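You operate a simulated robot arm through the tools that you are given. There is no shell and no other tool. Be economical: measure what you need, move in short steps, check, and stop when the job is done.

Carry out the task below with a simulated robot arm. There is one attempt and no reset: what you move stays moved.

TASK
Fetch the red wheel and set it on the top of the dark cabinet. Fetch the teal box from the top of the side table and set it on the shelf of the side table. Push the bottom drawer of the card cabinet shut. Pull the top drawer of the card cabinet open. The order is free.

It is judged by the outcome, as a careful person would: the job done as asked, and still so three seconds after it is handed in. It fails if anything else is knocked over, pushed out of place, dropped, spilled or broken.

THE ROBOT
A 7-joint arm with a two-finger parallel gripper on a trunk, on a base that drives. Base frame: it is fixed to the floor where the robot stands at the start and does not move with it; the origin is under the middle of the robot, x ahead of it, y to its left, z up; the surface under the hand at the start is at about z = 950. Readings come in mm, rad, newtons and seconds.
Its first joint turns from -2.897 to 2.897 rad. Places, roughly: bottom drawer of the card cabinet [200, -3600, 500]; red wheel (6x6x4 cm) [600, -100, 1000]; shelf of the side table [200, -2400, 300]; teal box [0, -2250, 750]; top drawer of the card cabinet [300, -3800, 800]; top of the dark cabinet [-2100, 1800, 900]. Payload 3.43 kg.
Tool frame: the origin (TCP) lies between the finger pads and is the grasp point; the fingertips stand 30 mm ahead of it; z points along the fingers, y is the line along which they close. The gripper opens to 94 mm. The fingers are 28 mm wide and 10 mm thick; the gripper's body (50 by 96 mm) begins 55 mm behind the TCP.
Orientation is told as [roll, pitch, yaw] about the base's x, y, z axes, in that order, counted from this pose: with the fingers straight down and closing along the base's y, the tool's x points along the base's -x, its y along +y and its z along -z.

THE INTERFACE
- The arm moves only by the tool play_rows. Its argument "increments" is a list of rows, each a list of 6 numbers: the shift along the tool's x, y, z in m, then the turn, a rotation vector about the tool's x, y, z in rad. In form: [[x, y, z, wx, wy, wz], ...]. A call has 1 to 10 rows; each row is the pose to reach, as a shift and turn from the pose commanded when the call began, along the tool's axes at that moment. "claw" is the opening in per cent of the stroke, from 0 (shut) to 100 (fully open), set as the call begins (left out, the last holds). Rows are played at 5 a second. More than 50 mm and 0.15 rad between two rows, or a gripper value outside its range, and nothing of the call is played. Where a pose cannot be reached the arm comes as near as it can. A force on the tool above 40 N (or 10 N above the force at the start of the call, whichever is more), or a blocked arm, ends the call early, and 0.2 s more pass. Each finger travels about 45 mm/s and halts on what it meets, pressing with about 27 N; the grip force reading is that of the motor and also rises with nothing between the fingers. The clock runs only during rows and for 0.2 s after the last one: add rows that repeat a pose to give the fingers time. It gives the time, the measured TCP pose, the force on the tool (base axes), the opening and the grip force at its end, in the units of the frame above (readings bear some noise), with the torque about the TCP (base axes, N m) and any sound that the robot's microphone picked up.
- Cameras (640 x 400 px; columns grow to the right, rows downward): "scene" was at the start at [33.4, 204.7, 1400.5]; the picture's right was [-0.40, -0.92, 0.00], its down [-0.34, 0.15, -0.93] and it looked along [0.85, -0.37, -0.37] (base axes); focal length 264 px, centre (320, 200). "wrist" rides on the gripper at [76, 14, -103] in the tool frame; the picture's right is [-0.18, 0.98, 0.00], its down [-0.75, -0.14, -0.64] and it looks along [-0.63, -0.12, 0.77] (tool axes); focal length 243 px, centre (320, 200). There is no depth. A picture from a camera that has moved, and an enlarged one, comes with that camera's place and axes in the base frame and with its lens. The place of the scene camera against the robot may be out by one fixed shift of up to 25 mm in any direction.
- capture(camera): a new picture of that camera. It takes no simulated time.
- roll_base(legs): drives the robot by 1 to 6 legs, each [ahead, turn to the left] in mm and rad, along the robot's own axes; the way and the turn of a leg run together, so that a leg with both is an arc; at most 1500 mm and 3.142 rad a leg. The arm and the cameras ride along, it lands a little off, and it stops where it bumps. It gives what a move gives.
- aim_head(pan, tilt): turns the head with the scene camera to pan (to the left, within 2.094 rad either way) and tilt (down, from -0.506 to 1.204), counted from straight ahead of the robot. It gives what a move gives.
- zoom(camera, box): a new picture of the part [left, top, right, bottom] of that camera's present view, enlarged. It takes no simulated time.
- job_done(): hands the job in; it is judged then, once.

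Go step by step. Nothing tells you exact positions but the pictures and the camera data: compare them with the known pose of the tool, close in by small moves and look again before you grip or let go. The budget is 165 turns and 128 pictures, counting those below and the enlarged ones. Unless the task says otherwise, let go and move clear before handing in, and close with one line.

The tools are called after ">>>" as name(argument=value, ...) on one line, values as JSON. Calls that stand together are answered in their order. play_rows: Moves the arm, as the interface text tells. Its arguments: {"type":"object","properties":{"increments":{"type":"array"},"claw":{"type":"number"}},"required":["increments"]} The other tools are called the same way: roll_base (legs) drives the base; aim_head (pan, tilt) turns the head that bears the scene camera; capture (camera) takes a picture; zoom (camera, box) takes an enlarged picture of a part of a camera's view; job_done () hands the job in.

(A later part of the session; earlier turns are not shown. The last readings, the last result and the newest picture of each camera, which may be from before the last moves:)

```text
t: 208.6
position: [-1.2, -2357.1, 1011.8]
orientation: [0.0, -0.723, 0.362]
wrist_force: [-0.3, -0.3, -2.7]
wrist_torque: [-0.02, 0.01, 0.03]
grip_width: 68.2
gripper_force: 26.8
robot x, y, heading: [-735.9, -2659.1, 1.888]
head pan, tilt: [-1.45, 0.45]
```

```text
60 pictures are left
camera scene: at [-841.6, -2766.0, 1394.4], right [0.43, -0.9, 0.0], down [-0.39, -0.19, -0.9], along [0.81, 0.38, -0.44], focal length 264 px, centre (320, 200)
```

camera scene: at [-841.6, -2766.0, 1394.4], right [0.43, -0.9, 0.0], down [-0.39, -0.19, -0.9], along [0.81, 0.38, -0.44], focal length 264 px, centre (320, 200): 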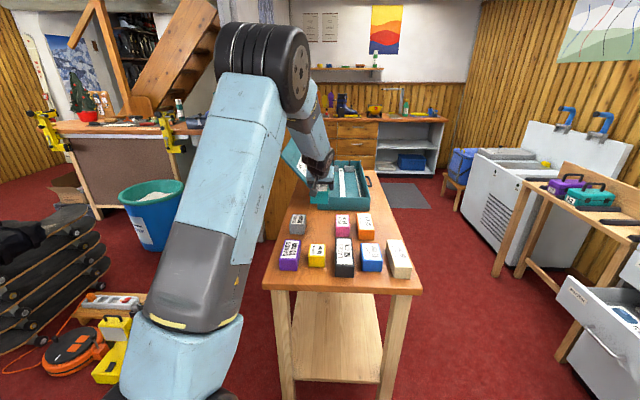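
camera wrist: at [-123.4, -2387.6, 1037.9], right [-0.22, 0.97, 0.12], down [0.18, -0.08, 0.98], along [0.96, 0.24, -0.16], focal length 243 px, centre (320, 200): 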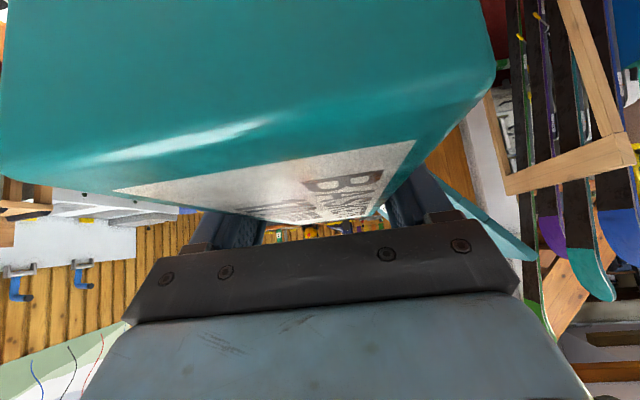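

The box is lifted cleanly and its neighbours are undisturbed. From here the arm can't get under the table end, so I'll draw back, leave the gap and come at the shelf from the front (north-west), where there is room.

>>> play_rows(increments=[[-0.033, 0, -0.037, 0, 0, 0], [-0.066, 0, -0.075, 0, 0, 0], [-0.0995, 0, -0.112, 0, 0, 0], [-0.07, 0, -0.138, 0, 0, 0], [-0.04, 0, -0.165, 0, 0, 0], [-0.01, 0, -0.191, 0, 0, 0], [0.02, 0, -0.217, 0, 0, 0], [0.05, 0, -0.243, 0, 0, 0], [0.0755, 0, -0.267, 0, 0, 0], [0.0755, 0, -0.267, 0, 0, 0]])

```text
refused: row 2 steps farther than a row can; nothing moved
```

>>> play_rows(increments=[[-0.025, 0, -0.028, 0, 0, 0], [-0.05, 0, -0.056, 0, 0, 0], [-0.075, 0, -0.084, 0, 0, 0], [-0.0995, 0, -0.112, 0, 0, 0], [-0.0645, 0, -0.143, 0, 0, 0], [-0.0295, 0, -0.174, 0, 0, 0], [0.0055, 0, -0.205, 0, 0, 0], [0.0405, 0, -0.236, 0, 0, 0], [0.0755, 0, -0.267, 0, 0, 0], [0.0755, 0, -0.267, 0, 0, 0]])

>>> capture(camera="scene")

```text
t: 210.8
position: [-219.5, -2439.3, 1163.0]
orientation: [0.0, -0.725, 0.36]
wrist_force: [-0.2, -0.4, -2.1]
wrist_torque: [0.03, -0.05, 0.04]
grip_width: 68.3
gripper_force: 27.0
robot x, y, heading: [-727.4, -2658.5, 1.894]
head pan, tilt: [-1.45, 0.45]
```

```text
59 pictures are left
camera scene: at [-841.8, -2766.0, 1394.4], right [0.43, -0.9, 0.0], down [-0.39, -0.19, -0.9], along [0.81, 0.38, -0.44], focal length 264 px, centre (320, 200)
```

scene: 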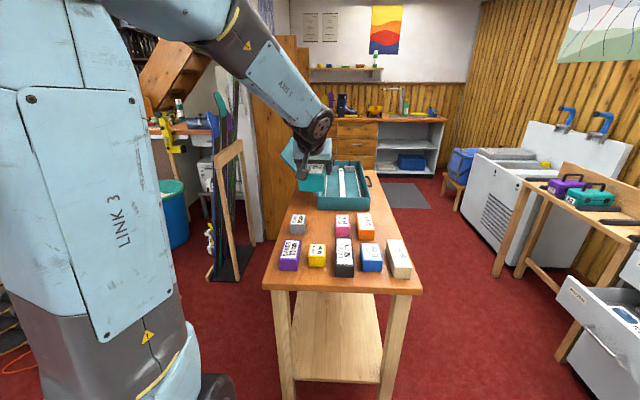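

All clear. I'll drive forward out of the gap with the hand held over the right side.

>>> roll_base(legs=[[1130, 0]])

```text
t: 216.7
position: [-579.5, -1357.3, 1163.5]
orientation: [0.0, -0.725, 0.364]
wrist_force: [-0.2, -0.6, -1.6]
wrist_torque: [-0.01, -0.01, -0.02]
grip_width: 68.3
gripper_force: 26.4
robot x, y, heading: [-1091.9, -1578.3, 1.891]
head pan, tilt: [-1.45, 0.45]
```

>>> roll_base(legs=[[0, -0.82]])

>>> roll_base(legs=[[0, -0.82]])

>>> roll_base(legs=[[0, -0.8]])

>>> aim_head(pan=0.1, tilt=0.45)

>>> capture(camera="scene")

```text
t: 218.5
position: [-529.4, -1562.2, 1164.9]
orientation: [0.0, -0.725, -0.011]
wrist_force: [-0.2, 0.8, -2.4]
wrist_torque: [-0.03, -0.02, -0.01]
grip_width: 68.3
gripper_force: 26.5
robot x, y, heading: [-1099.9, -1580.6, 1.542]
head pan, tilt: [-1.45, 0.45]
stopped in leg 1: the robot was blocked; the commanded pose is now the measured one
```

```text
t: 219.3
position: [-529.0, -1565.1, 1165.6]
orientation: [-0.001, -0.724, -0.019]
wrist_force: [0.2, -0.1, -2.0]
wrist_torque: [-0.01, -0.05, 0.01]
grip_width: 68.2
gripper_force: 27.1
robot x, y, heading: [-1102.4, -1582.9, 1.54]
head pan, tilt: [-1.45, 0.45]
stopped in leg 1: the robot was blocked; the commanded pose is now the measured one
```

```text
t: 220.0
position: [-529.0, -1565.0, 1166.2]
orientation: [0.002, -0.723, -0.017]
wrist_force: [-0.2, -0.1, -1.3]
wrist_torque: [0.03, -0.02, 0.03]
grip_width: 68.2
gripper_force: 27.1
robot x, y, heading: [-1101.6, -1582.3, 1.539]
head pan, tilt: [-1.45, 0.45]
stopped in leg 1: the robot was blocked; the commanded pose is now the measured one
```

```text
t: 221.7
position: [-529.4, -1566.2, 1165.2]
orientation: [0.001, -0.725, -0.018]
wrist_force: [0.1, 0.7, -2.1]
wrist_torque: [-0.03, 0.0, 0.01]
grip_width: 68.0
gripper_force: 27.0
robot x, y, heading: [-1100.4, -1585.6, 1.538]
head pan, tilt: [0.099, 0.45]
```

```text
58 pictures are left
camera scene: at [-1333.2, -1556.6, 1394.4], right [1.0, 0.07, 0.0], down [0.03, -0.43, -0.9], along [-0.06, 0.9, -0.44], focal length 264 px, centre (320, 200)
```

scene: 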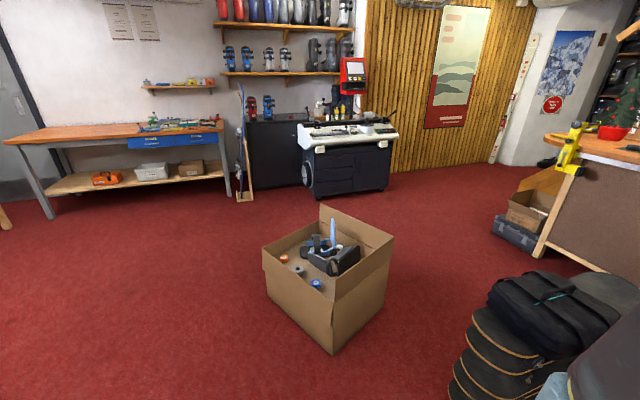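

The robot's rear left corner is against the island. I'll go forward 240 mm and then turn.

>>> roll_base(legs=[[240, 0]])

>>> roll_base(legs=[[0, -0.72]])

>>> roll_base(legs=[[0, -0.72]])

>>> roll_base(legs=[[0, -0.7]])

>>> aim_head(pan=0.2, tilt=0.45)

>>> capture(camera="scene")

```text
t: 223.4
position: [-522.0, -1327.2, 1165.5]
orientation: [-0.001, -0.725, -0.019]
wrist_force: [0.0, 0.2, -2.0]
wrist_torque: [0.05, 0.0, 0.01]
grip_width: 68.2
gripper_force: 27.0
robot x, y, heading: [-1095.2, -1342.3, 1.536]
head pan, tilt: [0.099, 0.45]
```

```text
t: 226.0
position: [-652.5, -1706.6, 1166.4]
orientation: [0.001, -0.726, -0.742]
wrist_force: [-1.6, 0.2, -2.2]
wrist_torque: [-0.02, -0.01, -0.03]
grip_width: 68.3
gripper_force: 26.7
robot x, y, heading: [-1117.4, -1317.9, 0.817]
head pan, tilt: [0.099, 0.45]
```

```text
t: 228.6
position: [-1026.5, -1916.7, 1166.9]
orientation: [0.001, -0.724, -1.466]
wrist_force: [0.5, 0.0, -1.7]
wrist_torque: [-0.03, -0.02, 0.0]
grip_width: 68.1
gripper_force: 27.0
robot x, y, heading: [-1119.0, -1294.4, 0.092]
head pan, tilt: [0.099, 0.45]
```

```text
t: 231.1
position: [-1447.6, -1831.1, 1167.9]
orientation: [0.0, -0.724, -2.162]
wrist_force: [0.3, -0.1, -2.7]
wrist_torque: [-0.06, 0.01, 0.01]
grip_width: 68.4
gripper_force: 26.7
robot x, y, heading: [-1107.2, -1271.7, -0.603]
head pan, tilt: [0.099, 0.45]
```

```text
t: 231.7
position: [-1446.9, -1831.4, 1168.3]
orientation: [0.001, -0.725, -2.162]
wrist_force: [-0.9, 0.3, -1.9]
wrist_torque: [-0.02, -0.01, 0.0]
grip_width: 68.3
gripper_force: 27.0
robot x, y, heading: [-1101.7, -1273.6, -0.601]
head pan, tilt: [0.201, 0.45]
```

```text
57 pictures are left
camera scene: at [-924.0, -1094.0, 1394.4], right [-0.39, -0.92, 0.0], down [-0.4, 0.17, -0.9], along [0.83, -0.35, -0.44], focal length 264 px, centre (320, 200)
```

scene: 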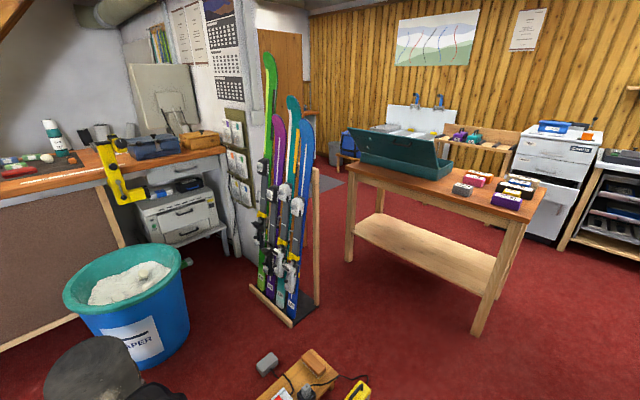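

I need to be further west so that I pass clear of the yellow gear on the floor. I'll shift south-west and then turn to face the shelf.

>>> roll_base(legs=[[0, -0.885], [310, 0]])

>>> roll_base(legs=[[0, 0.85]])

```text
t: 236.4
position: [-1730.6, -1665.8, 1167.8]
orientation: [0.0, -0.725, -3.052]
wrist_force: [0.2, -0.3, -2.1]
wrist_torque: [-0.03, 0.0, -0.01]
grip_width: 68.2
gripper_force: 26.5
robot x, y, heading: [-1055.8, -1576.3, -1.493]
head pan, tilt: [0.201, 0.45]
```

```text
t: 239.3
position: [-1436.1, -2140.9, 1167.3]
orientation: [0.001, -0.726, -2.201]
wrist_force: [-0.3, -1.3, -2.2]
wrist_torque: [-0.01, 0.03, 0.0]
grip_width: 68.4
gripper_force: 27.1
robot x, y, heading: [-1077.9, -1601.5, -0.643]
head pan, tilt: [0.201, 0.45]
```

The robot now faces the shelf. I'll swing the arm round to the front, holding the box level.

>>> play_rows(increments=[[0.0028, 0.0464, -0.0025, -0.0477, 0, -0.0539], [0.0081, 0.0924, -0.0072, -0.0955, 0, -0.1079], [0.0158, 0.1378, -0.014, -0.1432, 0, -0.1618], [0.026, 0.1824, -0.023, -0.1909, 0, -0.2157], [0.0386, 0.2258, -0.0341, -0.2387, 0, -0.2696], [0.0535, 0.268, -0.0473, -0.2864, 0, -0.3236], [0.0706, 0.3086, -0.0625, -0.3342, 0, -0.3775], [0.0898, 0.3474, -0.0795, -0.3819, 0, -0.4314], [0.1111, 0.3844, -0.0983, -0.4296, 0, -0.4853], [0.1342, 0.4191, -0.1188, -0.4774, 0, -0.5393]])

>>> play_rows(increments=[[0.0028, 0.0464, -0.0025, -0.0477, 0, -0.0539], [0.0081, 0.0924, -0.0072, -0.0955, 0, -0.1079], [0.0158, 0.1378, -0.014, -0.1432, 0, -0.1618], [0.026, 0.1824, -0.023, -0.1909, 0, -0.2157], [0.0386, 0.2258, -0.0341, -0.2387, 0, -0.2696], [0.0535, 0.268, -0.0473, -0.2864, 0, -0.3236], [0.0706, 0.3086, -0.0625, -0.3342, 0, -0.3775], [0.0898, 0.3474, -0.0795, -0.3819, 0, -0.4314], [0.1111, 0.3844, -0.0983, -0.4296, 0, -0.4853], [0.1342, 0.4191, -0.1188, -0.4774, 0, -0.5393]])

>>> aim_head(pan=-0.15, tilt=0.5)

>>> capture(camera="scene")

```text
t: 241.5
position: [-991.9, -2243.3, 1171.7]
orientation: [0.002, -0.726, -1.479]
wrist_force: [-0.1, -0.2, -1.9]
wrist_torque: [-0.03, -0.01, 0.0]
grip_width: 68.1
gripper_force: 26.8
robot x, y, heading: [-1078.6, -1604.8, -0.646]
head pan, tilt: [0.201, 0.45]
```

```text
t: 243.7
position: [-588.9, -2026.9, 1167.4]
orientation: [0.002, -0.726, -0.76]
wrist_force: [1.0, -0.6, -2.1]
wrist_torque: [0.0, 0.0, 0.01]
grip_width: 67.9
gripper_force: 27.1
robot x, y, heading: [-1079.0, -1603.0, -0.641]
head pan, tilt: [0.201, 0.45]
```

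```text
t: 244.5
position: [-590.0, -2028.9, 1167.0]
orientation: [0.0, -0.724, -0.762]
wrist_force: [0.1, -0.7, -2.3]
wrist_torque: [-0.01, -0.03, -0.04]
grip_width: 68.4
gripper_force: 26.7
robot x, y, heading: [-1080.9, -1606.3, -0.643]
head pan, tilt: [-0.15, 0.499]
```

```text
56 pictures are left
camera scene: at [-910.0, -1458.6, 1389.9], right [-0.71, -0.7, 0.0], down [-0.34, 0.34, -0.88], along [0.62, -0.62, -0.48], focal length 264 px, centre (320, 200)
```

scene: 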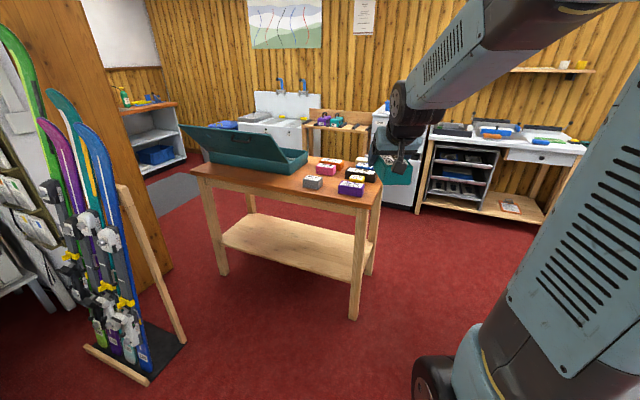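

The shelf surface is at about z = 350. I'll reach forward and lower the box in the open space ahead of the robot, in two moves, before driving in.

>>> play_rows(increments=[[0.003, 0.0083, 0.0374, -0.0088, 0, -0.0099], [0.0061, 0.0166, 0.0747, -0.0175, 0, -0.0198], [0.0091, 0.0248, 0.1121, -0.0263, 0, -0.0297], [0.0122, 0.0331, 0.1495, -0.035, 0, -0.0395], [0.0152, 0.0414, 0.1869, -0.0438, 0, -0.0494], [0.0182, 0.0497, 0.2242, -0.0525, 0, -0.0593], [0.0213, 0.058, 0.2616, -0.0613, 0, -0.0692], [0.0243, 0.0662, 0.299, -0.07, 0, -0.0791], [0.0274, 0.0745, 0.3363, -0.0788, 0, -0.089], [0.0304, 0.0828, 0.3737, -0.0875, 0, -0.0989]])

>>> play_rows(increments=[[0.029, 0, 0.033, 0, 0, 0], [0.058, 0, 0.066, 0, 0, 0], [0.087, 0, 0.099, 0, 0, 0], [0.116, 0, 0.132, 0, 0, 0], [0.146, 0, 0.165, 0, 0, 0], [0.175, 0, 0.198, 0, 0, 0], [0.205, 0, 0.231, 0, 0, 0], [0.234, 0, 0.264, 0, 0, 0], [0.263, 0, 0.297, 0, 0, 0], [0.263, 0, 0.297, 0, 0, 0]])

>>> capture(camera="scene")

>>> capture(camera="wrist")

```text
t: 246.7
position: [-369.4, -2122.2, 868.6]
orientation: [0.0, -0.725, -0.627]
wrist_force: [0.7, -0.1, -0.7]
wrist_torque: [0.02, -0.04, -0.03]
grip_width: 68.2
gripper_force: 26.9
robot x, y, heading: [-1076.5, -1605.1, -0.642]
head pan, tilt: [-0.15, 0.499]
```

```text
t: 248.9
position: [-369.5, -2123.6, 471.5]
orientation: [0.0, -0.726, -0.628]
wrist_force: [-0.2, 0.2, -2.2]
wrist_torque: [-0.08, -0.03, 0.02]
grip_width: 68.5
gripper_force: 27.1
robot x, y, heading: [-1075.5, -1604.3, -0.645]
head pan, tilt: [-0.15, 0.499]
```

```text
55 pictures are left
camera scene: at [-909.6, -1459.0, 1389.9], right [-0.71, -0.7, 0.0], down [-0.34, 0.34, -0.88], along [0.62, -0.62, -0.48], focal length 264 px, centre (320, 200)
```

scene: 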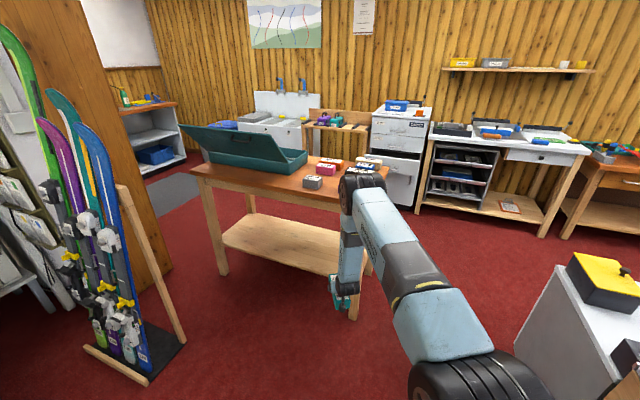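

```text
54 pictures are left
camera wrist: at [-463.5, -2037.6, 497.4], right [0.69, 0.71, 0.12], down [0.03, -0.2, 0.98], along [0.72, -0.67, -0.16], focal length 243 px, centre (320, 200)
```

wrist: 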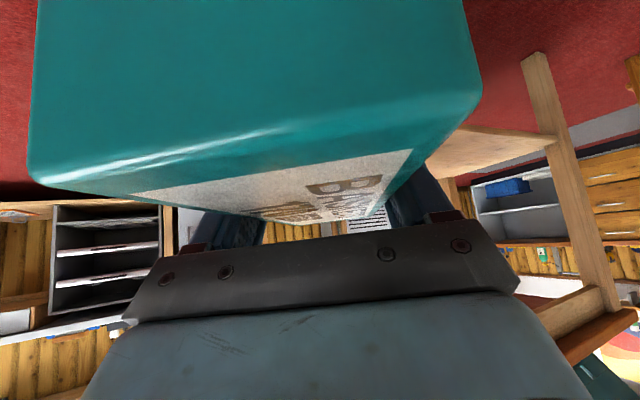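

The arm reaches low well, but the forearm hangs nearly vertical, so I'll extend further out to keep it clear of the tabletop edge.

>>> play_rows(increments=[[-0.026, 0, 0.023, 0, 0, 0], [-0.052, 0, 0.046, 0, 0, 0], [-0.077, 0, 0.068, 0, 0, 0], [-0.077, 0, 0.068, 0, 0, 0]])

>>> capture(camera="scene")

```text
t: 249.9
position: [-285.8, -2183.0, 471.7]
orientation: [0.0, -0.725, -0.627]
wrist_force: [0.1, -0.9, -2.2]
wrist_torque: [-0.01, -0.03, -0.02]
grip_width: 68.2
gripper_force: 26.4
robot x, y, heading: [-1076.0, -1602.6, -0.641]
head pan, tilt: [-0.15, 0.499]
```

```text
53 pictures are left
camera scene: at [-909.5, -1459.0, 1389.9], right [-0.71, -0.7, 0.0], down [-0.34, 0.34, -0.88], along [0.62, -0.62, -0.48], focal length 264 px, centre (320, 200)
```

scene: 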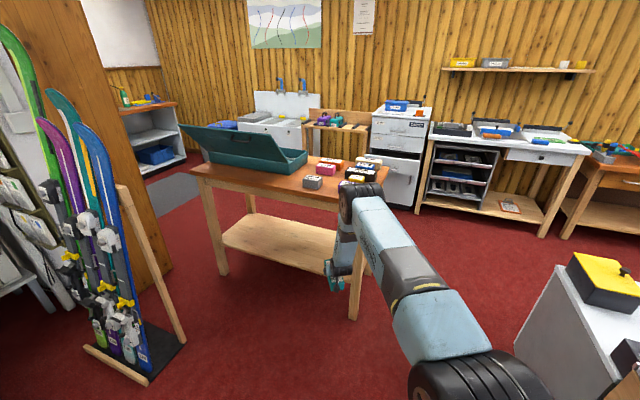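

The forearm slopes outward nicely now. I'll drive forward 170 mm towards the shelf opening and check.

>>> roll_base(legs=[[170, 0]])

>>> zoom(camera="scene", box=[180, 140, 500, 340])

>>> capture(camera="wrist")

```text
t: 251.4
position: [-150.0, -2283.5, 472.2]
orientation: [-0.001, -0.723, -0.627]
wrist_force: [-0.3, 0.5, -1.2]
wrist_torque: [-0.03, 0.0, 0.0]
grip_width: 68.1
gripper_force: 26.6
robot x, y, heading: [-939.0, -1706.4, -0.643]
head pan, tilt: [-0.15, 0.499]
```

```text
2.00 times, centred on (340, 240) of scene
camera zoom: at [-773.0, -1561.2, 1389.9], right [-0.71, -0.7, 0.0], down [-0.34, 0.34, -0.88], along [0.62, -0.63, -0.48], focal length 529 px, centre (280, 120)
```

zoom: 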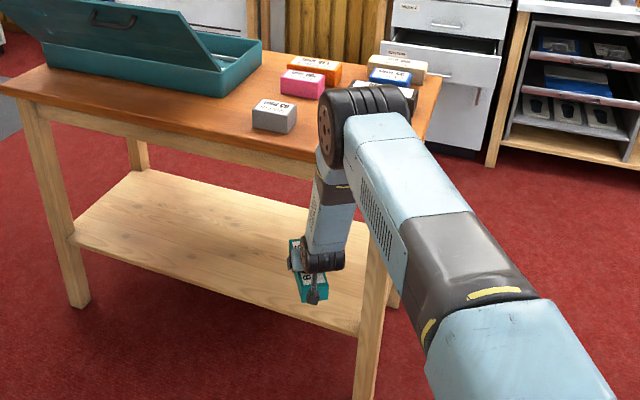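

```text
51 pictures are left
camera wrist: at [-243.5, -2199.3, 497.5], right [0.69, 0.71, 0.12], down [0.03, -0.2, 0.98], along [0.72, -0.67, -0.16], focal length 243 px, centre (320, 200)
```

wrist: 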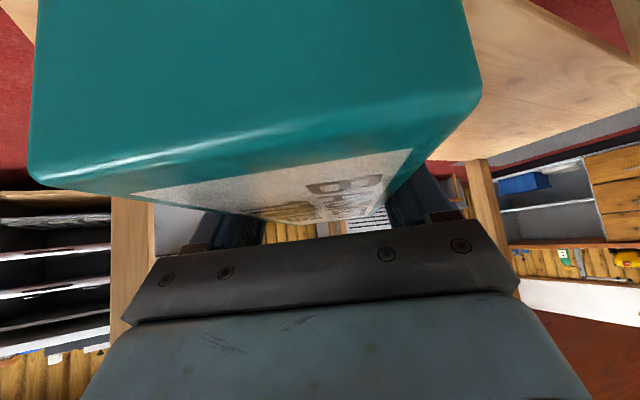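

The box is lined up in the opening, and the shelf is more likely near z = 290. I'll drive in another 80 mm and look before lowering.

>>> roll_base(legs=[[80, 0]])

>>> zoom(camera="scene", box=[180, 140, 500, 340])

```text
t: 252.5
position: [-85.8, -2333.8, 473.4]
orientation: [0.001, -0.723, -0.628]
wrist_force: [0.6, 0.1, -2.1]
wrist_torque: [0.01, -0.05, -0.02]
grip_width: 68.2
gripper_force: 27.2
robot x, y, heading: [-876.8, -1755.3, -0.641]
head pan, tilt: [-0.15, 0.499]
```

```text
2.00 times, centred on (340, 240) of scene
camera zoom: at [-708.6, -1609.4, 1389.9], right [-0.71, -0.7, 0.0], down [-0.34, 0.34, -0.88], along [0.62, -0.62, -0.48], focal length 529 px, centre (280, 120)
```

zoom: 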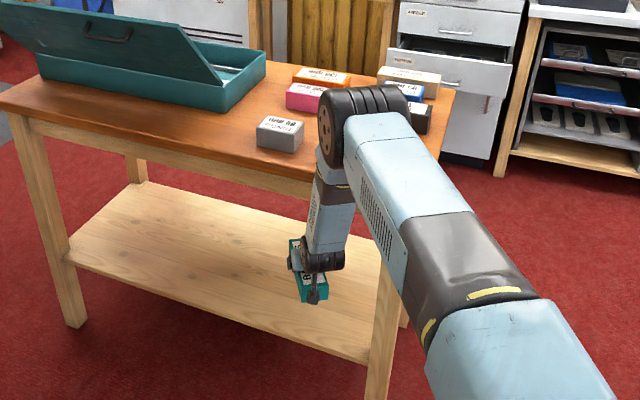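

I'll lower slowly towards the shelf, watching the forces.

>>> play_rows(increments=[[0.0199, 0, 0.0225, 0, 0, 0], [0.0398, 0, 0.0449, 0, 0, 0], [0.0597, 0, 0.0674, 0, 0, 0], [0.0729, 0, 0.0824, 0, 0, 0], [0.0762, 0, 0.0861, 0, 0, 0], [0.0796, 0, 0.0899, 0, 0, 0]])

>>> zoom(camera="scene", box=[240, 160, 440, 285])

>>> capture(camera="wrist")

```text
t: 253.9
position: [-85.3, -2333.3, 352.2]
orientation: [-0.001, -0.724, -0.629]
wrist_force: [0.8, -0.7, -1.7]
wrist_torque: [-0.01, -0.05, -0.02]
grip_width: 68.2
gripper_force: 27.1
robot x, y, heading: [-874.7, -1755.3, -0.643]
head pan, tilt: [-0.15, 0.499]
```

```text
3.20 times, centred on (340, 222) of scene
camera zoom: at [-708.7, -1609.4, 1389.9], right [-0.71, -0.7, 0.0], down [-0.34, 0.34, -0.88], along [0.62, -0.62, -0.48], focal length 846 px, centre (256, 128)
```

zoom: 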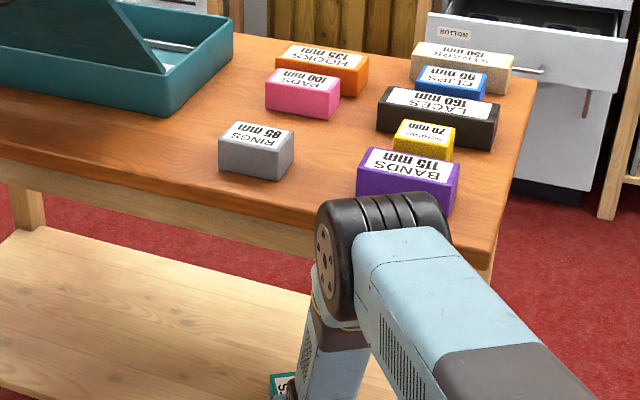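

```text
48 pictures are left
camera wrist: at [-178.7, -2247.5, 378.5], right [0.69, 0.71, 0.12], down [0.03, -0.2, 0.98], along [0.72, -0.67, -0.16], focal length 243 px, centre (320, 200)
```

wrist: 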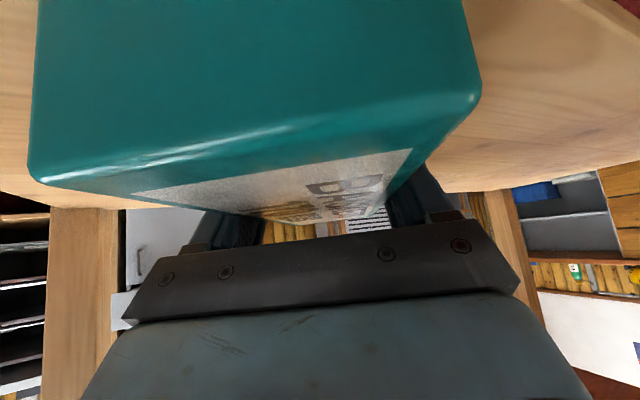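

The elbow is clear of the table. I'll creep down until the shelf takes the load.

>>> play_rows(increments=[[0.0053, 0, 0.006, 0, 0, 0], [0.0086, 0, 0.0097, 0, 0, 0], [0.0119, 0, 0.0135, 0, 0, 0], [0.0152, 0, 0.0172, 0, 0, 0], [0.0186, 0, 0.021, 0, 0, 0], [0.0219, 0, 0.0247, 0, 0, 0], [0.0252, 0, 0.0285, 0, 0, 0], [0.0285, 0, 0.0322, 0, 0, 0]])

```text
t: 255.1
position: [-81.9, -2335.5, 331.7]
orientation: [0.0, -0.734, -0.629]
wrist_force: [1.3, -0.9, 9.4]
wrist_torque: [0.1, 0.5, -0.02]
grip_width: 68.5
gripper_force: 26.7
robot x, y, heading: [-879.5, -1755.6, -0.641]
head pan, tilt: [-0.15, 0.499]
stopped in row 6: the force on the tool passed its limit at 73 N (the readings are from after the stop); the commanded pose is now the measured one
```

Shelf contact came at TCP z = 332, so the shelf is at 290 as estimated. I'll open the fingers and back out along the tool axis.

>>> play_rows(increments=[[-0.0007, 0, -0.0008, 0, 0, 0], [-0.0007, 0, -0.0008, 0, 0, 0], [-0.0007, 0, -0.0008, 0, 0, 0], [-0.0007, 0, -0.0008, 0, 0, 0]], claw=88)

>>> play_rows(increments=[[0, 0, -0.02, 0, 0, 0], [0, 0, -0.05, 0, 0, 0], [0, 0, -0.08, 0, 0, 0], [0, 0, -0.11, 0, 0, 0], [0, 0, -0.13, 0, 0, 0]])

>>> capture(camera="wrist")

>>> capture(camera="scene")

```text
t: 256.1
position: [-83.4, -2335.7, 331.7]
orientation: [0.0, -0.73, -0.628]
wrist_force: [5.0, 5.9, 10.5]
wrist_torque: [-0.16, -0.02, 0.14]
grip_width: 78.1
gripper_force: 0.2
robot x, y, heading: [-877.5, -1754.8, -0.643]
head pan, tilt: [-0.15, 0.499]
```

```text
t: 257.3
position: [-154.0, -2283.9, 428.9]
orientation: [0.002, -0.731, -0.628]
wrist_force: [0.0, -0.9, -0.2]
wrist_torque: [0.02, -0.03, -0.03]
grip_width: 82.8
gripper_force: 0.1
robot x, y, heading: [-876.9, -1753.5, -0.642]
head pan, tilt: [-0.15, 0.499]
```

```text
47 pictures are left
camera wrist: at [-246.5, -2197.2, 453.0], right [0.69, 0.71, 0.12], down [0.02, -0.19, 0.98], along [0.73, -0.67, -0.15], focal length 243 px, centre (320, 200)
```

wrist: 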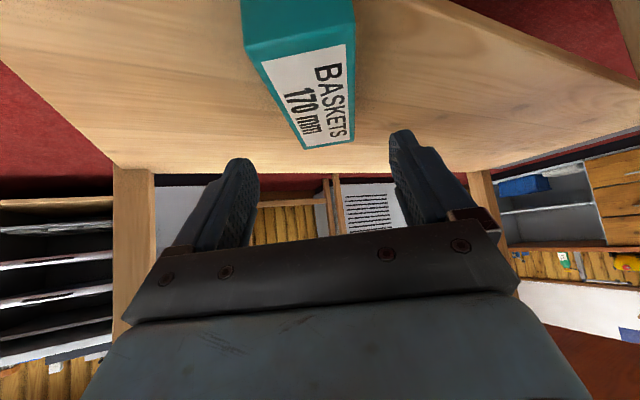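

```text
46 pictures are left
camera scene: at [-708.7, -1609.4, 1389.9], right [-0.71, -0.7, 0.0], down [-0.34, 0.34, -0.88], along [0.62, -0.62, -0.48], focal length 264 px, centre (320, 200)
```

scene: 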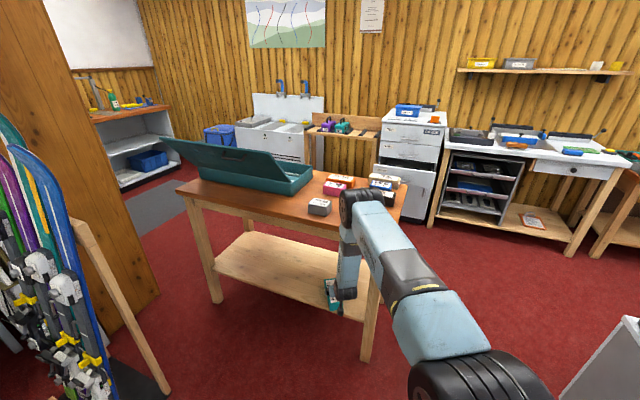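

The box is on the shelf. I'll back away and look at whether it overhangs the front edge.

>>> roll_base(legs=[[-230, 0]])

>>> capture(camera="wrist")

>>> zoom(camera="scene", box=[200, 160, 400, 285])

```text
t: 259.0
position: [-338.2, -2144.4, 427.2]
orientation: [0.0, -0.731, -0.628]
wrist_force: [0.0, -0.4, -0.4]
wrist_torque: [0.03, -0.01, 0.02]
grip_width: 82.7
gripper_force: 0.0
robot x, y, heading: [-1064.4, -1615.0, -0.64]
head pan, tilt: [-0.15, 0.499]
```

```text
45 pictures are left
camera wrist: at [-431.0, -2059.2, 453.0], right [0.69, 0.71, 0.12], down [0.02, -0.19, 0.98], along [0.72, -0.67, -0.15], focal length 243 px, centre (320, 200)
```

wrist: 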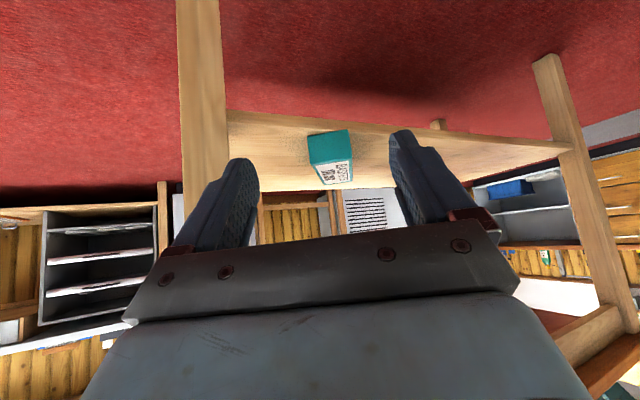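

```text
3.20 times, centred on (300, 222) of scene
camera zoom: at [-893.6, -1471.0, 1389.9], right [-0.71, -0.7, 0.0], down [-0.34, 0.34, -0.88], along [0.62, -0.63, -0.48], focal length 846 px, centre (384, 128)
```

zoom: 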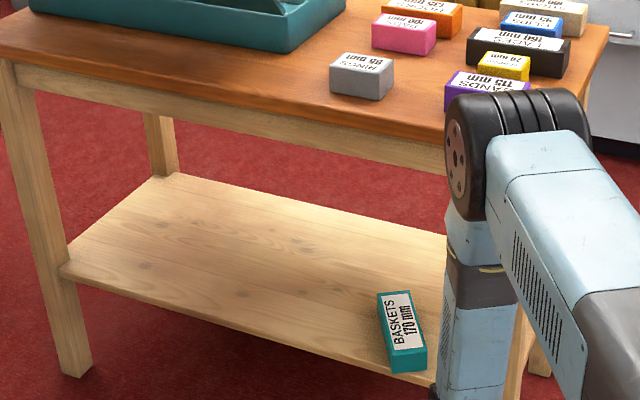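

It looks fully on the shelf. I'll confirm with one enlarged wrist view.

>>> zoom(camera="wrist", box=[240, 90, 440, 215])

```text
3.20 times, centred on (340, 152) of wrist
camera zoom: at [-431.0, -2059.2, 453.0], right [0.69, 0.71, 0.12], down [0.02, -0.19, 0.98], along [0.72, -0.67, -0.15], focal length 776 px, centre (256, 352)
```

zoom: 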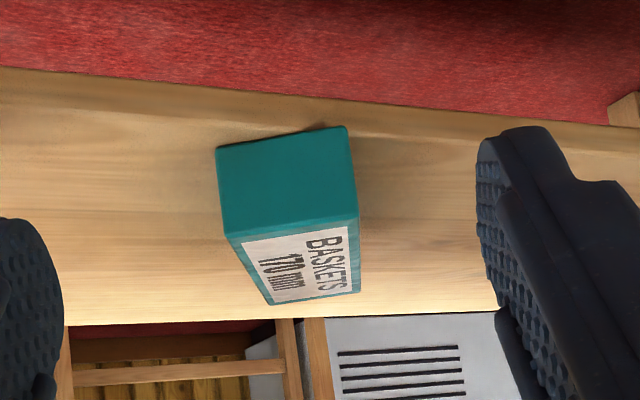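

Confirmed: the whole box is on the shelf. Next I'll raise and retract the arm, keeping the tilt because it suits pushing the drawer, and drive down the lane to the card cabinet.

>>> play_rows(increments=[[-0.0133, 0, -0.0454, 0, 0, 0], [-0.0266, 0, -0.0908, 0, 0, 0], [-0.0399, 0, -0.1362, 0, 0, 0], [-0.0532, 0, -0.1816, 0, 0, 0], [-0.0665, 0, -0.227, 0, 0, 0], [-0.0798, 0, -0.2724, 0, 0, 0], [-0.0931, 0, -0.3178, 0, 0, 0], [-0.1064, 0, -0.3632, 0, 0, 0], [-0.1197, 0, -0.4086, 0, 0, 0], [-0.133, 0, -0.454, 0, 0, 0]], claw=0)

>>> play_rows(increments=[[-0.0137, 0, -0.045, 0, 0, 0], [-0.0275, 0, -0.09, 0, 0, 0], [-0.0412, 0, -0.136, 0, 0, 0], [-0.055, 0, -0.181, 0, 0, 0]])

>>> roll_base(legs=[[0, -0.545], [1400, 0]])

>>> aim_head(pan=0.4, tilt=0.4)

>>> capture(camera="scene")

```text
t: 261.2
position: [-503.2, -2025.3, 854.8]
orientation: [0.001, -0.728, -0.627]
wrist_force: [-0.5, -1.4, -0.6]
wrist_torque: [-0.01, 0.02, -0.03]
grip_width: 0.1
gripper_force: 26.8
robot x, y, heading: [-1060.9, -1613.0, -0.644]
head pan, tilt: [-0.15, 0.499]
```

```text
t: 262.2
position: [-567.8, -1978.1, 1025.8]
orientation: [0.0, -0.73, -0.629]
wrist_force: [0.2, -1.1, -1.1]
wrist_torque: [0.0, 0.0, 0.0]
grip_width: 0.2
gripper_force: 26.3
robot x, y, heading: [-1057.3, -1618.9, -0.644]
head pan, tilt: [-0.15, 0.499]
```

```text
t: 263.6
position: [-666.2, -2083.3, 1027.1]
orientation: [0.003, -0.733, -0.871]
wrist_force: [0.0, 0.0, 0.6]
wrist_torque: [0.0, -0.04, 0.0]
grip_width: 0.1
gripper_force: 26.9
robot x, y, heading: [-1050.9, -1610.1, -0.883]
head pan, tilt: [-0.15, 0.499]
stopped in leg 1: the robot was blocked; the commanded pose is now the measured one
```

```text
t: 264.6
position: [-667.1, -2082.5, 1027.6]
orientation: [0.003, -0.732, -0.87]
wrist_force: [0.1, 0.6, -0.3]
wrist_torque: [0.01, 0.04, 0.01]
grip_width: 0.1
gripper_force: 27.4
robot x, y, heading: [-1052.1, -1611.4, -0.879]
head pan, tilt: [0.4, 0.4]
```

```text
42 pictures are left
camera scene: at [-815.7, -1467.6, 1399.0], right [-0.46, -0.89, 0.0], down [-0.35, 0.18, -0.92], along [0.82, -0.42, -0.39], focal length 264 px, centre (320, 200)
```

scene: 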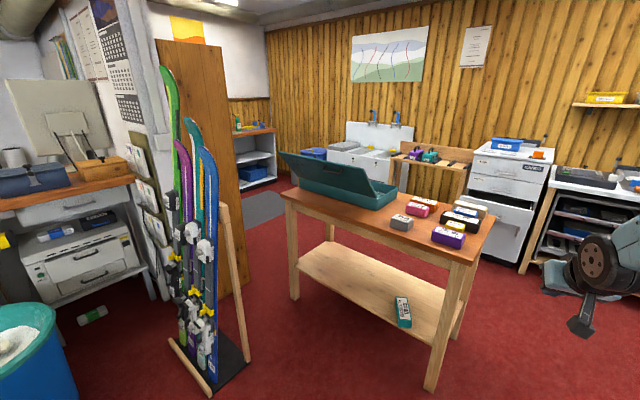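

The turn stopped early, so I'll look at both sides of the base.

>>> aim_head(pan=1.3, tilt=1.1)

>>> capture(camera="scene")

>>> aim_head(pan=-1.5, tilt=0.9)

>>> capture(camera="scene")

```text
t: 265.8
position: [-667.1, -2083.8, 1027.3]
orientation: [0.002, -0.733, -0.872]
wrist_force: [0.0, 0.2, 0.3]
wrist_torque: [0.0, 0.03, 0.01]
grip_width: 0.2
gripper_force: 27.0
robot x, y, heading: [-1049.2, -1609.8, -0.874]
head pan, tilt: [1.3, 1.1]
```

```text
41 pictures are left
camera scene: at [-840.2, -1399.0, 1342.2], right [0.41, -0.91, 0.0], down [-0.81, -0.36, -0.45], along [0.41, 0.19, -0.89], focal length 264 px, centre (320, 200)
```

scene: 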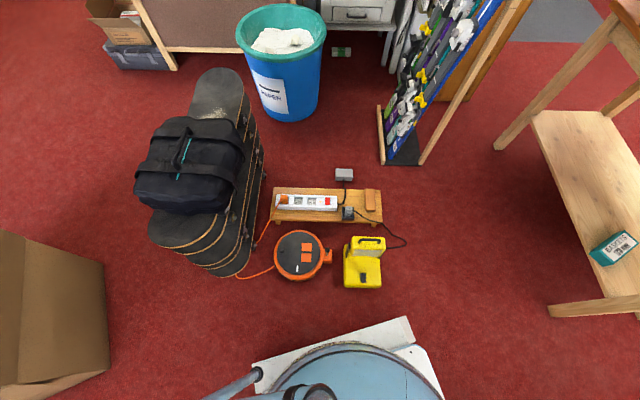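

```text
t: 268.2
position: [-666.3, -2084.0, 1027.4]
orientation: [0.002, -0.732, -0.871]
wrist_force: [0.0, 1.1, -0.2]
wrist_torque: [0.01, -0.01, 0.02]
grip_width: 0.1
gripper_force: 27.5
robot x, y, heading: [-1050.1, -1609.1, -0.878]
head pan, tilt: [-1.499, 0.901]
```

```text
40 pictures are left
camera scene: at [-952.4, -1477.2, 1356.0], right [-0.69, 0.72, 0.0], down [0.57, 0.54, -0.62], along [-0.45, -0.43, -0.78], focal length 264 px, centre (320, 200)
```

scene: 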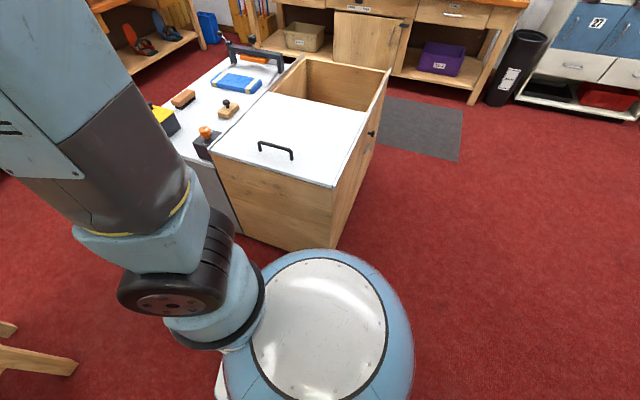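

Nothing is visibly in contact, so I'll try continuing the turn.

>>> roll_base(legs=[[0, -0.3]])

```text
t: 269.6
position: [-785.3, -2158.0, 1028.4]
orientation: [0.001, -0.733, -1.108]
wrist_force: [-0.6, -0.8, -1.1]
wrist_torque: [0.0, -0.03, 0.03]
grip_width: 0.0
gripper_force: 27.2
robot x, y, heading: [-1040.1, -1602.5, -1.107]
head pan, tilt: [-1.499, 0.901]
stopped in leg 1: the robot was blocked; the commanded pose is now the measured one
```

>>> roll_base(legs=[[200, 0], [0, -0.12]])

```text
t: 271.8
position: [-764.0, -2365.1, 1027.9]
orientation: [0.001, -0.733, -1.228]
wrist_force: [-0.7, -0.6, 0.5]
wrist_torque: [0.01, -0.01, -0.01]
grip_width: 0.0
gripper_force: 26.9
robot x, y, heading: [-940.5, -1779.3, -1.232]
head pan, tilt: [-1.499, 0.901]
```

I'm free now and heading down the lane. I'll drive in and then look at the card cabinet.

>>> roll_base(legs=[[1450, 0]])

>>> aim_head(pan=0.5, tilt=0.5)

>>> capture(camera="scene")

```text
t: 279.1
position: [-280.2, -3734.5, 1029.7]
orientation: [0.001, -0.731, -1.232]
wrist_force: [1.0, 1.1, -0.6]
wrist_torque: [0.03, -0.01, 0.01]
grip_width: 0.0
gripper_force: 27.3
robot x, y, heading: [-456.3, -3152.6, -1.236]
head pan, tilt: [-1.499, 0.901]
```

```text
t: 281.0
position: [-279.8, -3734.0, 1029.4]
orientation: [0.002, -0.731, -1.232]
wrist_force: [-0.1, 0.8, -0.6]
wrist_torque: [0.02, 0.01, -0.02]
grip_width: 0.1
gripper_force: 27.2
robot x, y, heading: [-461.3, -3148.2, -1.23]
head pan, tilt: [0.499, 0.499]
```

```text
39 pictures are left
camera scene: at [-177.9, -3087.6, 1389.9], right [-0.67, -0.74, 0.0], down [-0.36, 0.32, -0.88], along [0.65, -0.59, -0.48], focal length 264 px, centre (320, 200)
```

scene: 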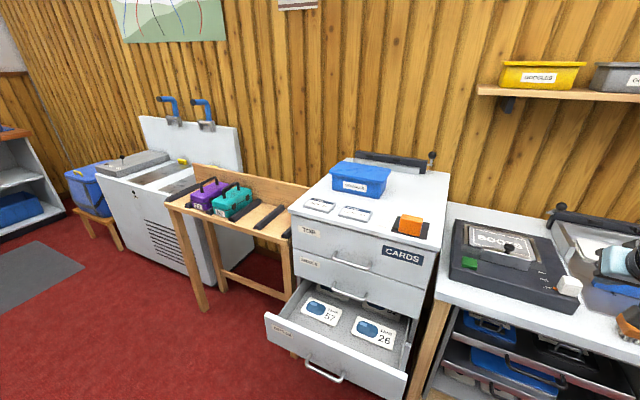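

The cabinet is in view: the bottom drawer is open and the top one shut, each with a horizontal bar handle. I'll bring the hand in front of the cabinet to get a wrist view for triangulating.

>>> play_rows(increments=[[0.0102, 0.045, -0.0092, 0, 0, 0], [0.0204, 0.09, -0.0183, 0, 0, 0], [0.0306, 0.135, -0.0275, 0, 0, 0], [0.0408, 0.18, -0.0366, 0, 0, 0], [0.051, 0.225, -0.0458, 0, 0, 0], [0.0612, 0.27, -0.0549, 0, 0, 0], [0.0714, 0.315, -0.0641, 0, 0, 0], [0.0816, 0.36, -0.0732, 0, 0, 0], [0.0918, 0.405, -0.0824, 0, 0, 0], [0.102, 0.45, -0.0915, 0, 0, 0]])

>>> play_rows(increments=[[0.0236, 0.0172, 0.0191, -0.0064, 0, -0.0071], [0.0472, 0.0344, 0.0382, -0.0128, 0, -0.0143], [0.0708, 0.0516, 0.0574, -0.0192, 0, -0.0214], [0.0944, 0.0688, 0.0765, -0.0256, 0, -0.0286], [0.118, 0.086, 0.0956, -0.032, 0, -0.0357], [0.118, 0.086, 0.0956, -0.032, 0, -0.0357]])

>>> capture(camera="wrist")

>>> capture(camera="scene")

```text
t: 282.8
position: [-3.9, -3533.2, 1024.7]
orientation: [0.164, -0.595, -1.339]
wrist_force: [0.7, -0.6, -0.3]
wrist_torque: [0.0, 0.03, -0.04]
grip_width: 0.0
gripper_force: 26.8
out of reach, approached as far as the arm can: row 2, 3, 4
robot x, y, heading: [-459.2, -3150.8, -1.23]
head pan, tilt: [0.499, 0.499]
stopped in row 8: the arm was blocked; the commanded pose is now the measured one
```

```text
t: 284.2
position: [79.7, -3459.7, 893.9]
orientation: [0.175, -0.601, -1.299]
wrist_force: [0.2, 0.2, 0.1]
wrist_torque: [0.0, 0.02, 0.0]
grip_width: 0.0
gripper_force: 26.8
robot x, y, heading: [-457.2, -3150.1, -1.23]
head pan, tilt: [0.499, 0.499]
```

```text
38 pictures are left
camera wrist: at [43.6, -3343.3, 934.9], right [0.95, 0.21, 0.24], down [-0.17, -0.34, 0.93], along [0.27, -0.92, -0.28], focal length 243 px, centre (320, 200)
```

wrist: 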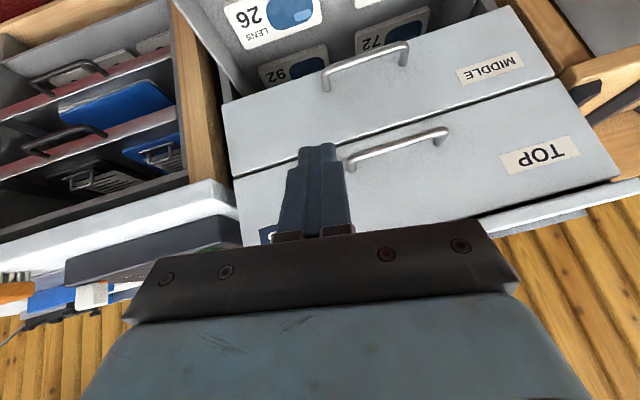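

```text
37 pictures are left
camera scene: at [-156.3, -3034.7, 1384.6], right [-0.09, -1.0, 0.0], down [-0.53, 0.05, -0.85], along [0.85, -0.08, -0.53], focal length 264 px, centre (320, 200)
```

scene: 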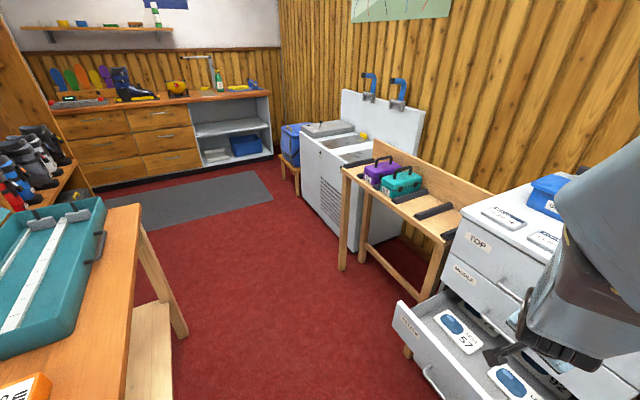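

The arm brushed the head mast on the robot's left, so that side is no good. I'll pull the hand back in front and restore its orientation, then reposition the base so the cabinet is ahead of the robot.

>>> play_rows(increments=[[-0.019, -0.035, -0.016, 0.025, -0.019, 0], [-0.038, -0.07, -0.031, 0.05, -0.037, 0], [-0.057, -0.104, -0.047, 0.075, -0.056, 0], [-0.077, -0.139, -0.063, 0.1, -0.074, 0], [-0.096, -0.174, -0.079, 0.125, -0.093, 0], [-0.115, -0.209, -0.094, 0.15, -0.111, 0], [-0.134, -0.244, -0.11, 0.175, -0.13, 0], [-0.134, -0.244, -0.11, 0.175, -0.13, 0]])

>>> aim_head(pan=1.0, tilt=0.4)

```text
t: 286.0
position: [-131.1, -3613.4, 1039.5]
orientation: [0.003, -0.732, -1.309]
wrist_force: [0.2, 1.0, 0.3]
wrist_torque: [0.04, 0.0, -0.02]
grip_width: 0.0
gripper_force: 26.8
out of reach, approached as far as the arm can: row 5, 6, 7, 8
robot x, y, heading: [-458.5, -3146.6, -1.236]
head pan, tilt: [0.499, 0.499]
```

```text
t: 286.9
position: [-131.5, -3614.2, 1039.1]
orientation: [0.007, -0.73, -1.312]
wrist_force: [0.0, 0.4, 0.3]
wrist_torque: [0.0, 0.04, 0.02]
grip_width: 0.1
gripper_force: 27.5
robot x, y, heading: [-454.1, -3149.6, -1.227]
head pan, tilt: [1.0, 0.4]
```

Triangulating gives the top handle at about (220, -3578, 821) and the bottom drawer's face about 200 mm out, with its top edge at z = 600. I'll turn the base so the cabinet is straight ahead.

>>> roll_base(legs=[[0, 0.62]])

>>> aim_head(pan=0.3, tilt=0.55)

>>> capture(camera="scene")

```text
t: 289.2
position: [77.3, -3335.2, 1039.6]
orientation: [0.003, -0.731, -0.686]
wrist_force: [1.0, 1.0, 0.2]
wrist_torque: [-0.04, 0.01, 0.0]
grip_width: 0.1
gripper_force: 27.5
robot x, y, heading: [-477.0, -3171.0, -0.603]
head pan, tilt: [1.0, 0.4]
```

```text
t: 290.3
position: [77.5, -3334.8, 1038.9]
orientation: [0.01, -0.726, -0.69]
wrist_force: [0.2, 0.1, -0.4]
wrist_torque: [0.01, -0.02, 0.02]
grip_width: 0.0
gripper_force: 27.1
robot x, y, heading: [-475.9, -3172.3, -0.606]
head pan, tilt: [0.3, 0.55]
```

```text
36 pictures are left
camera scene: at [-292.7, -2947.3, 1381.7], right [0.12, -0.99, 0.0], down [-0.55, -0.07, -0.83], along [0.82, 0.1, -0.56], focal length 264 px, centre (320, 200)
```

scene: 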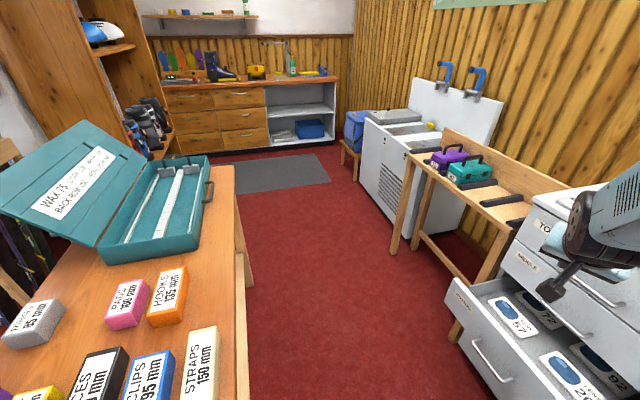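

The arm is still crowding the head because the cabinet lies slightly left. I'll turn the base a further 0.42 rad so the work sits to the right of centre.

>>> roll_base(legs=[[0, 0.42]])

```text
t: 292.0
position: [97.7, -3100.6, 1036.0]
orientation: [0.03, -0.709, -0.292]
wrist_force: [-0.1, -1.0, -0.6]
wrist_torque: [-0.03, 0.02, -0.03]
grip_width: 0.0
gripper_force: 27.4
robot x, y, heading: [-479.8, -3193.7, -0.19]
head pan, tilt: [0.3, 0.55]
```

>>> play_rows(increments=[[-0.001, -0.039, 0.001, 0.083, 0, 0.097], [-0.002, -0.078, 0.002, 0.166, 0, 0.193], [-0.003, -0.117, 0.002, 0.249, 0, 0.29], [-0.004, -0.157, 0.003, 0.331, 0, 0.387], [-0.005, -0.196, 0.004, 0.414, 0, 0.484], [-0.005, -0.235, 0.005, 0.497, 0, 0.58], [-0.006, -0.274, 0.005, 0.58, 0, 0.677], [-0.006, -0.274, 0.005, 0.58, 0, 0.677]])

>>> aim_head(pan=-0.1, tilt=0.6)

>>> capture(camera="scene")

>>> capture(camera="wrist")

```text
t: 293.8
position: [30.6, -3366.3, 1030.9]
orientation: [0.021, -0.692, -1.179]
wrist_force: [0.0, -0.8, -0.7]
wrist_torque: [0.01, 0.06, -0.04]
grip_width: 0.0
gripper_force: 27.0
out of reach, approached as far as the arm can: row 4, 5, 6
robot x, y, heading: [-481.3, -3191.7, -0.186]
head pan, tilt: [0.3, 0.55]
```

```text
t: 294.7
position: [31.8, -3366.8, 1030.4]
orientation: [0.021, -0.691, -1.177]
wrist_force: [-0.3, 1.0, 0.2]
wrist_torque: [0.04, 0.02, 0.0]
grip_width: 0.0
gripper_force: 26.5
robot x, y, heading: [-481.3, -3193.5, -0.189]
head pan, tilt: [-0.099, 0.6]
```

```text
35 pictures are left
camera scene: at [-397.4, -2988.9, 1380.8], right [-0.28, -0.96, 0.0], down [-0.54, 0.16, -0.82], along [0.79, -0.23, -0.57], focal length 264 px, centre (320, 200)
```

scene: 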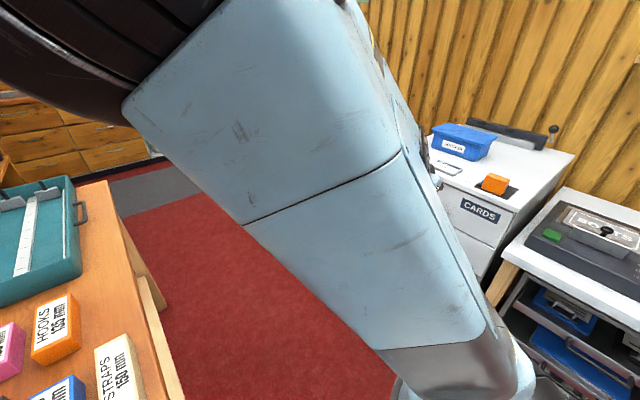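

```text
34 pictures are left
camera wrist: at [-4.9, -3246.8, 1061.3], right [0.96, 0.26, 0.13], down [-0.08, -0.22, 0.97], along [0.28, -0.94, -0.19], focal length 243 px, centre (320, 200)
```

wrist: 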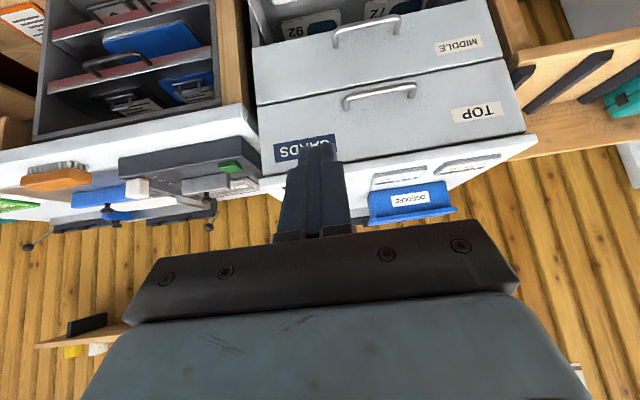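

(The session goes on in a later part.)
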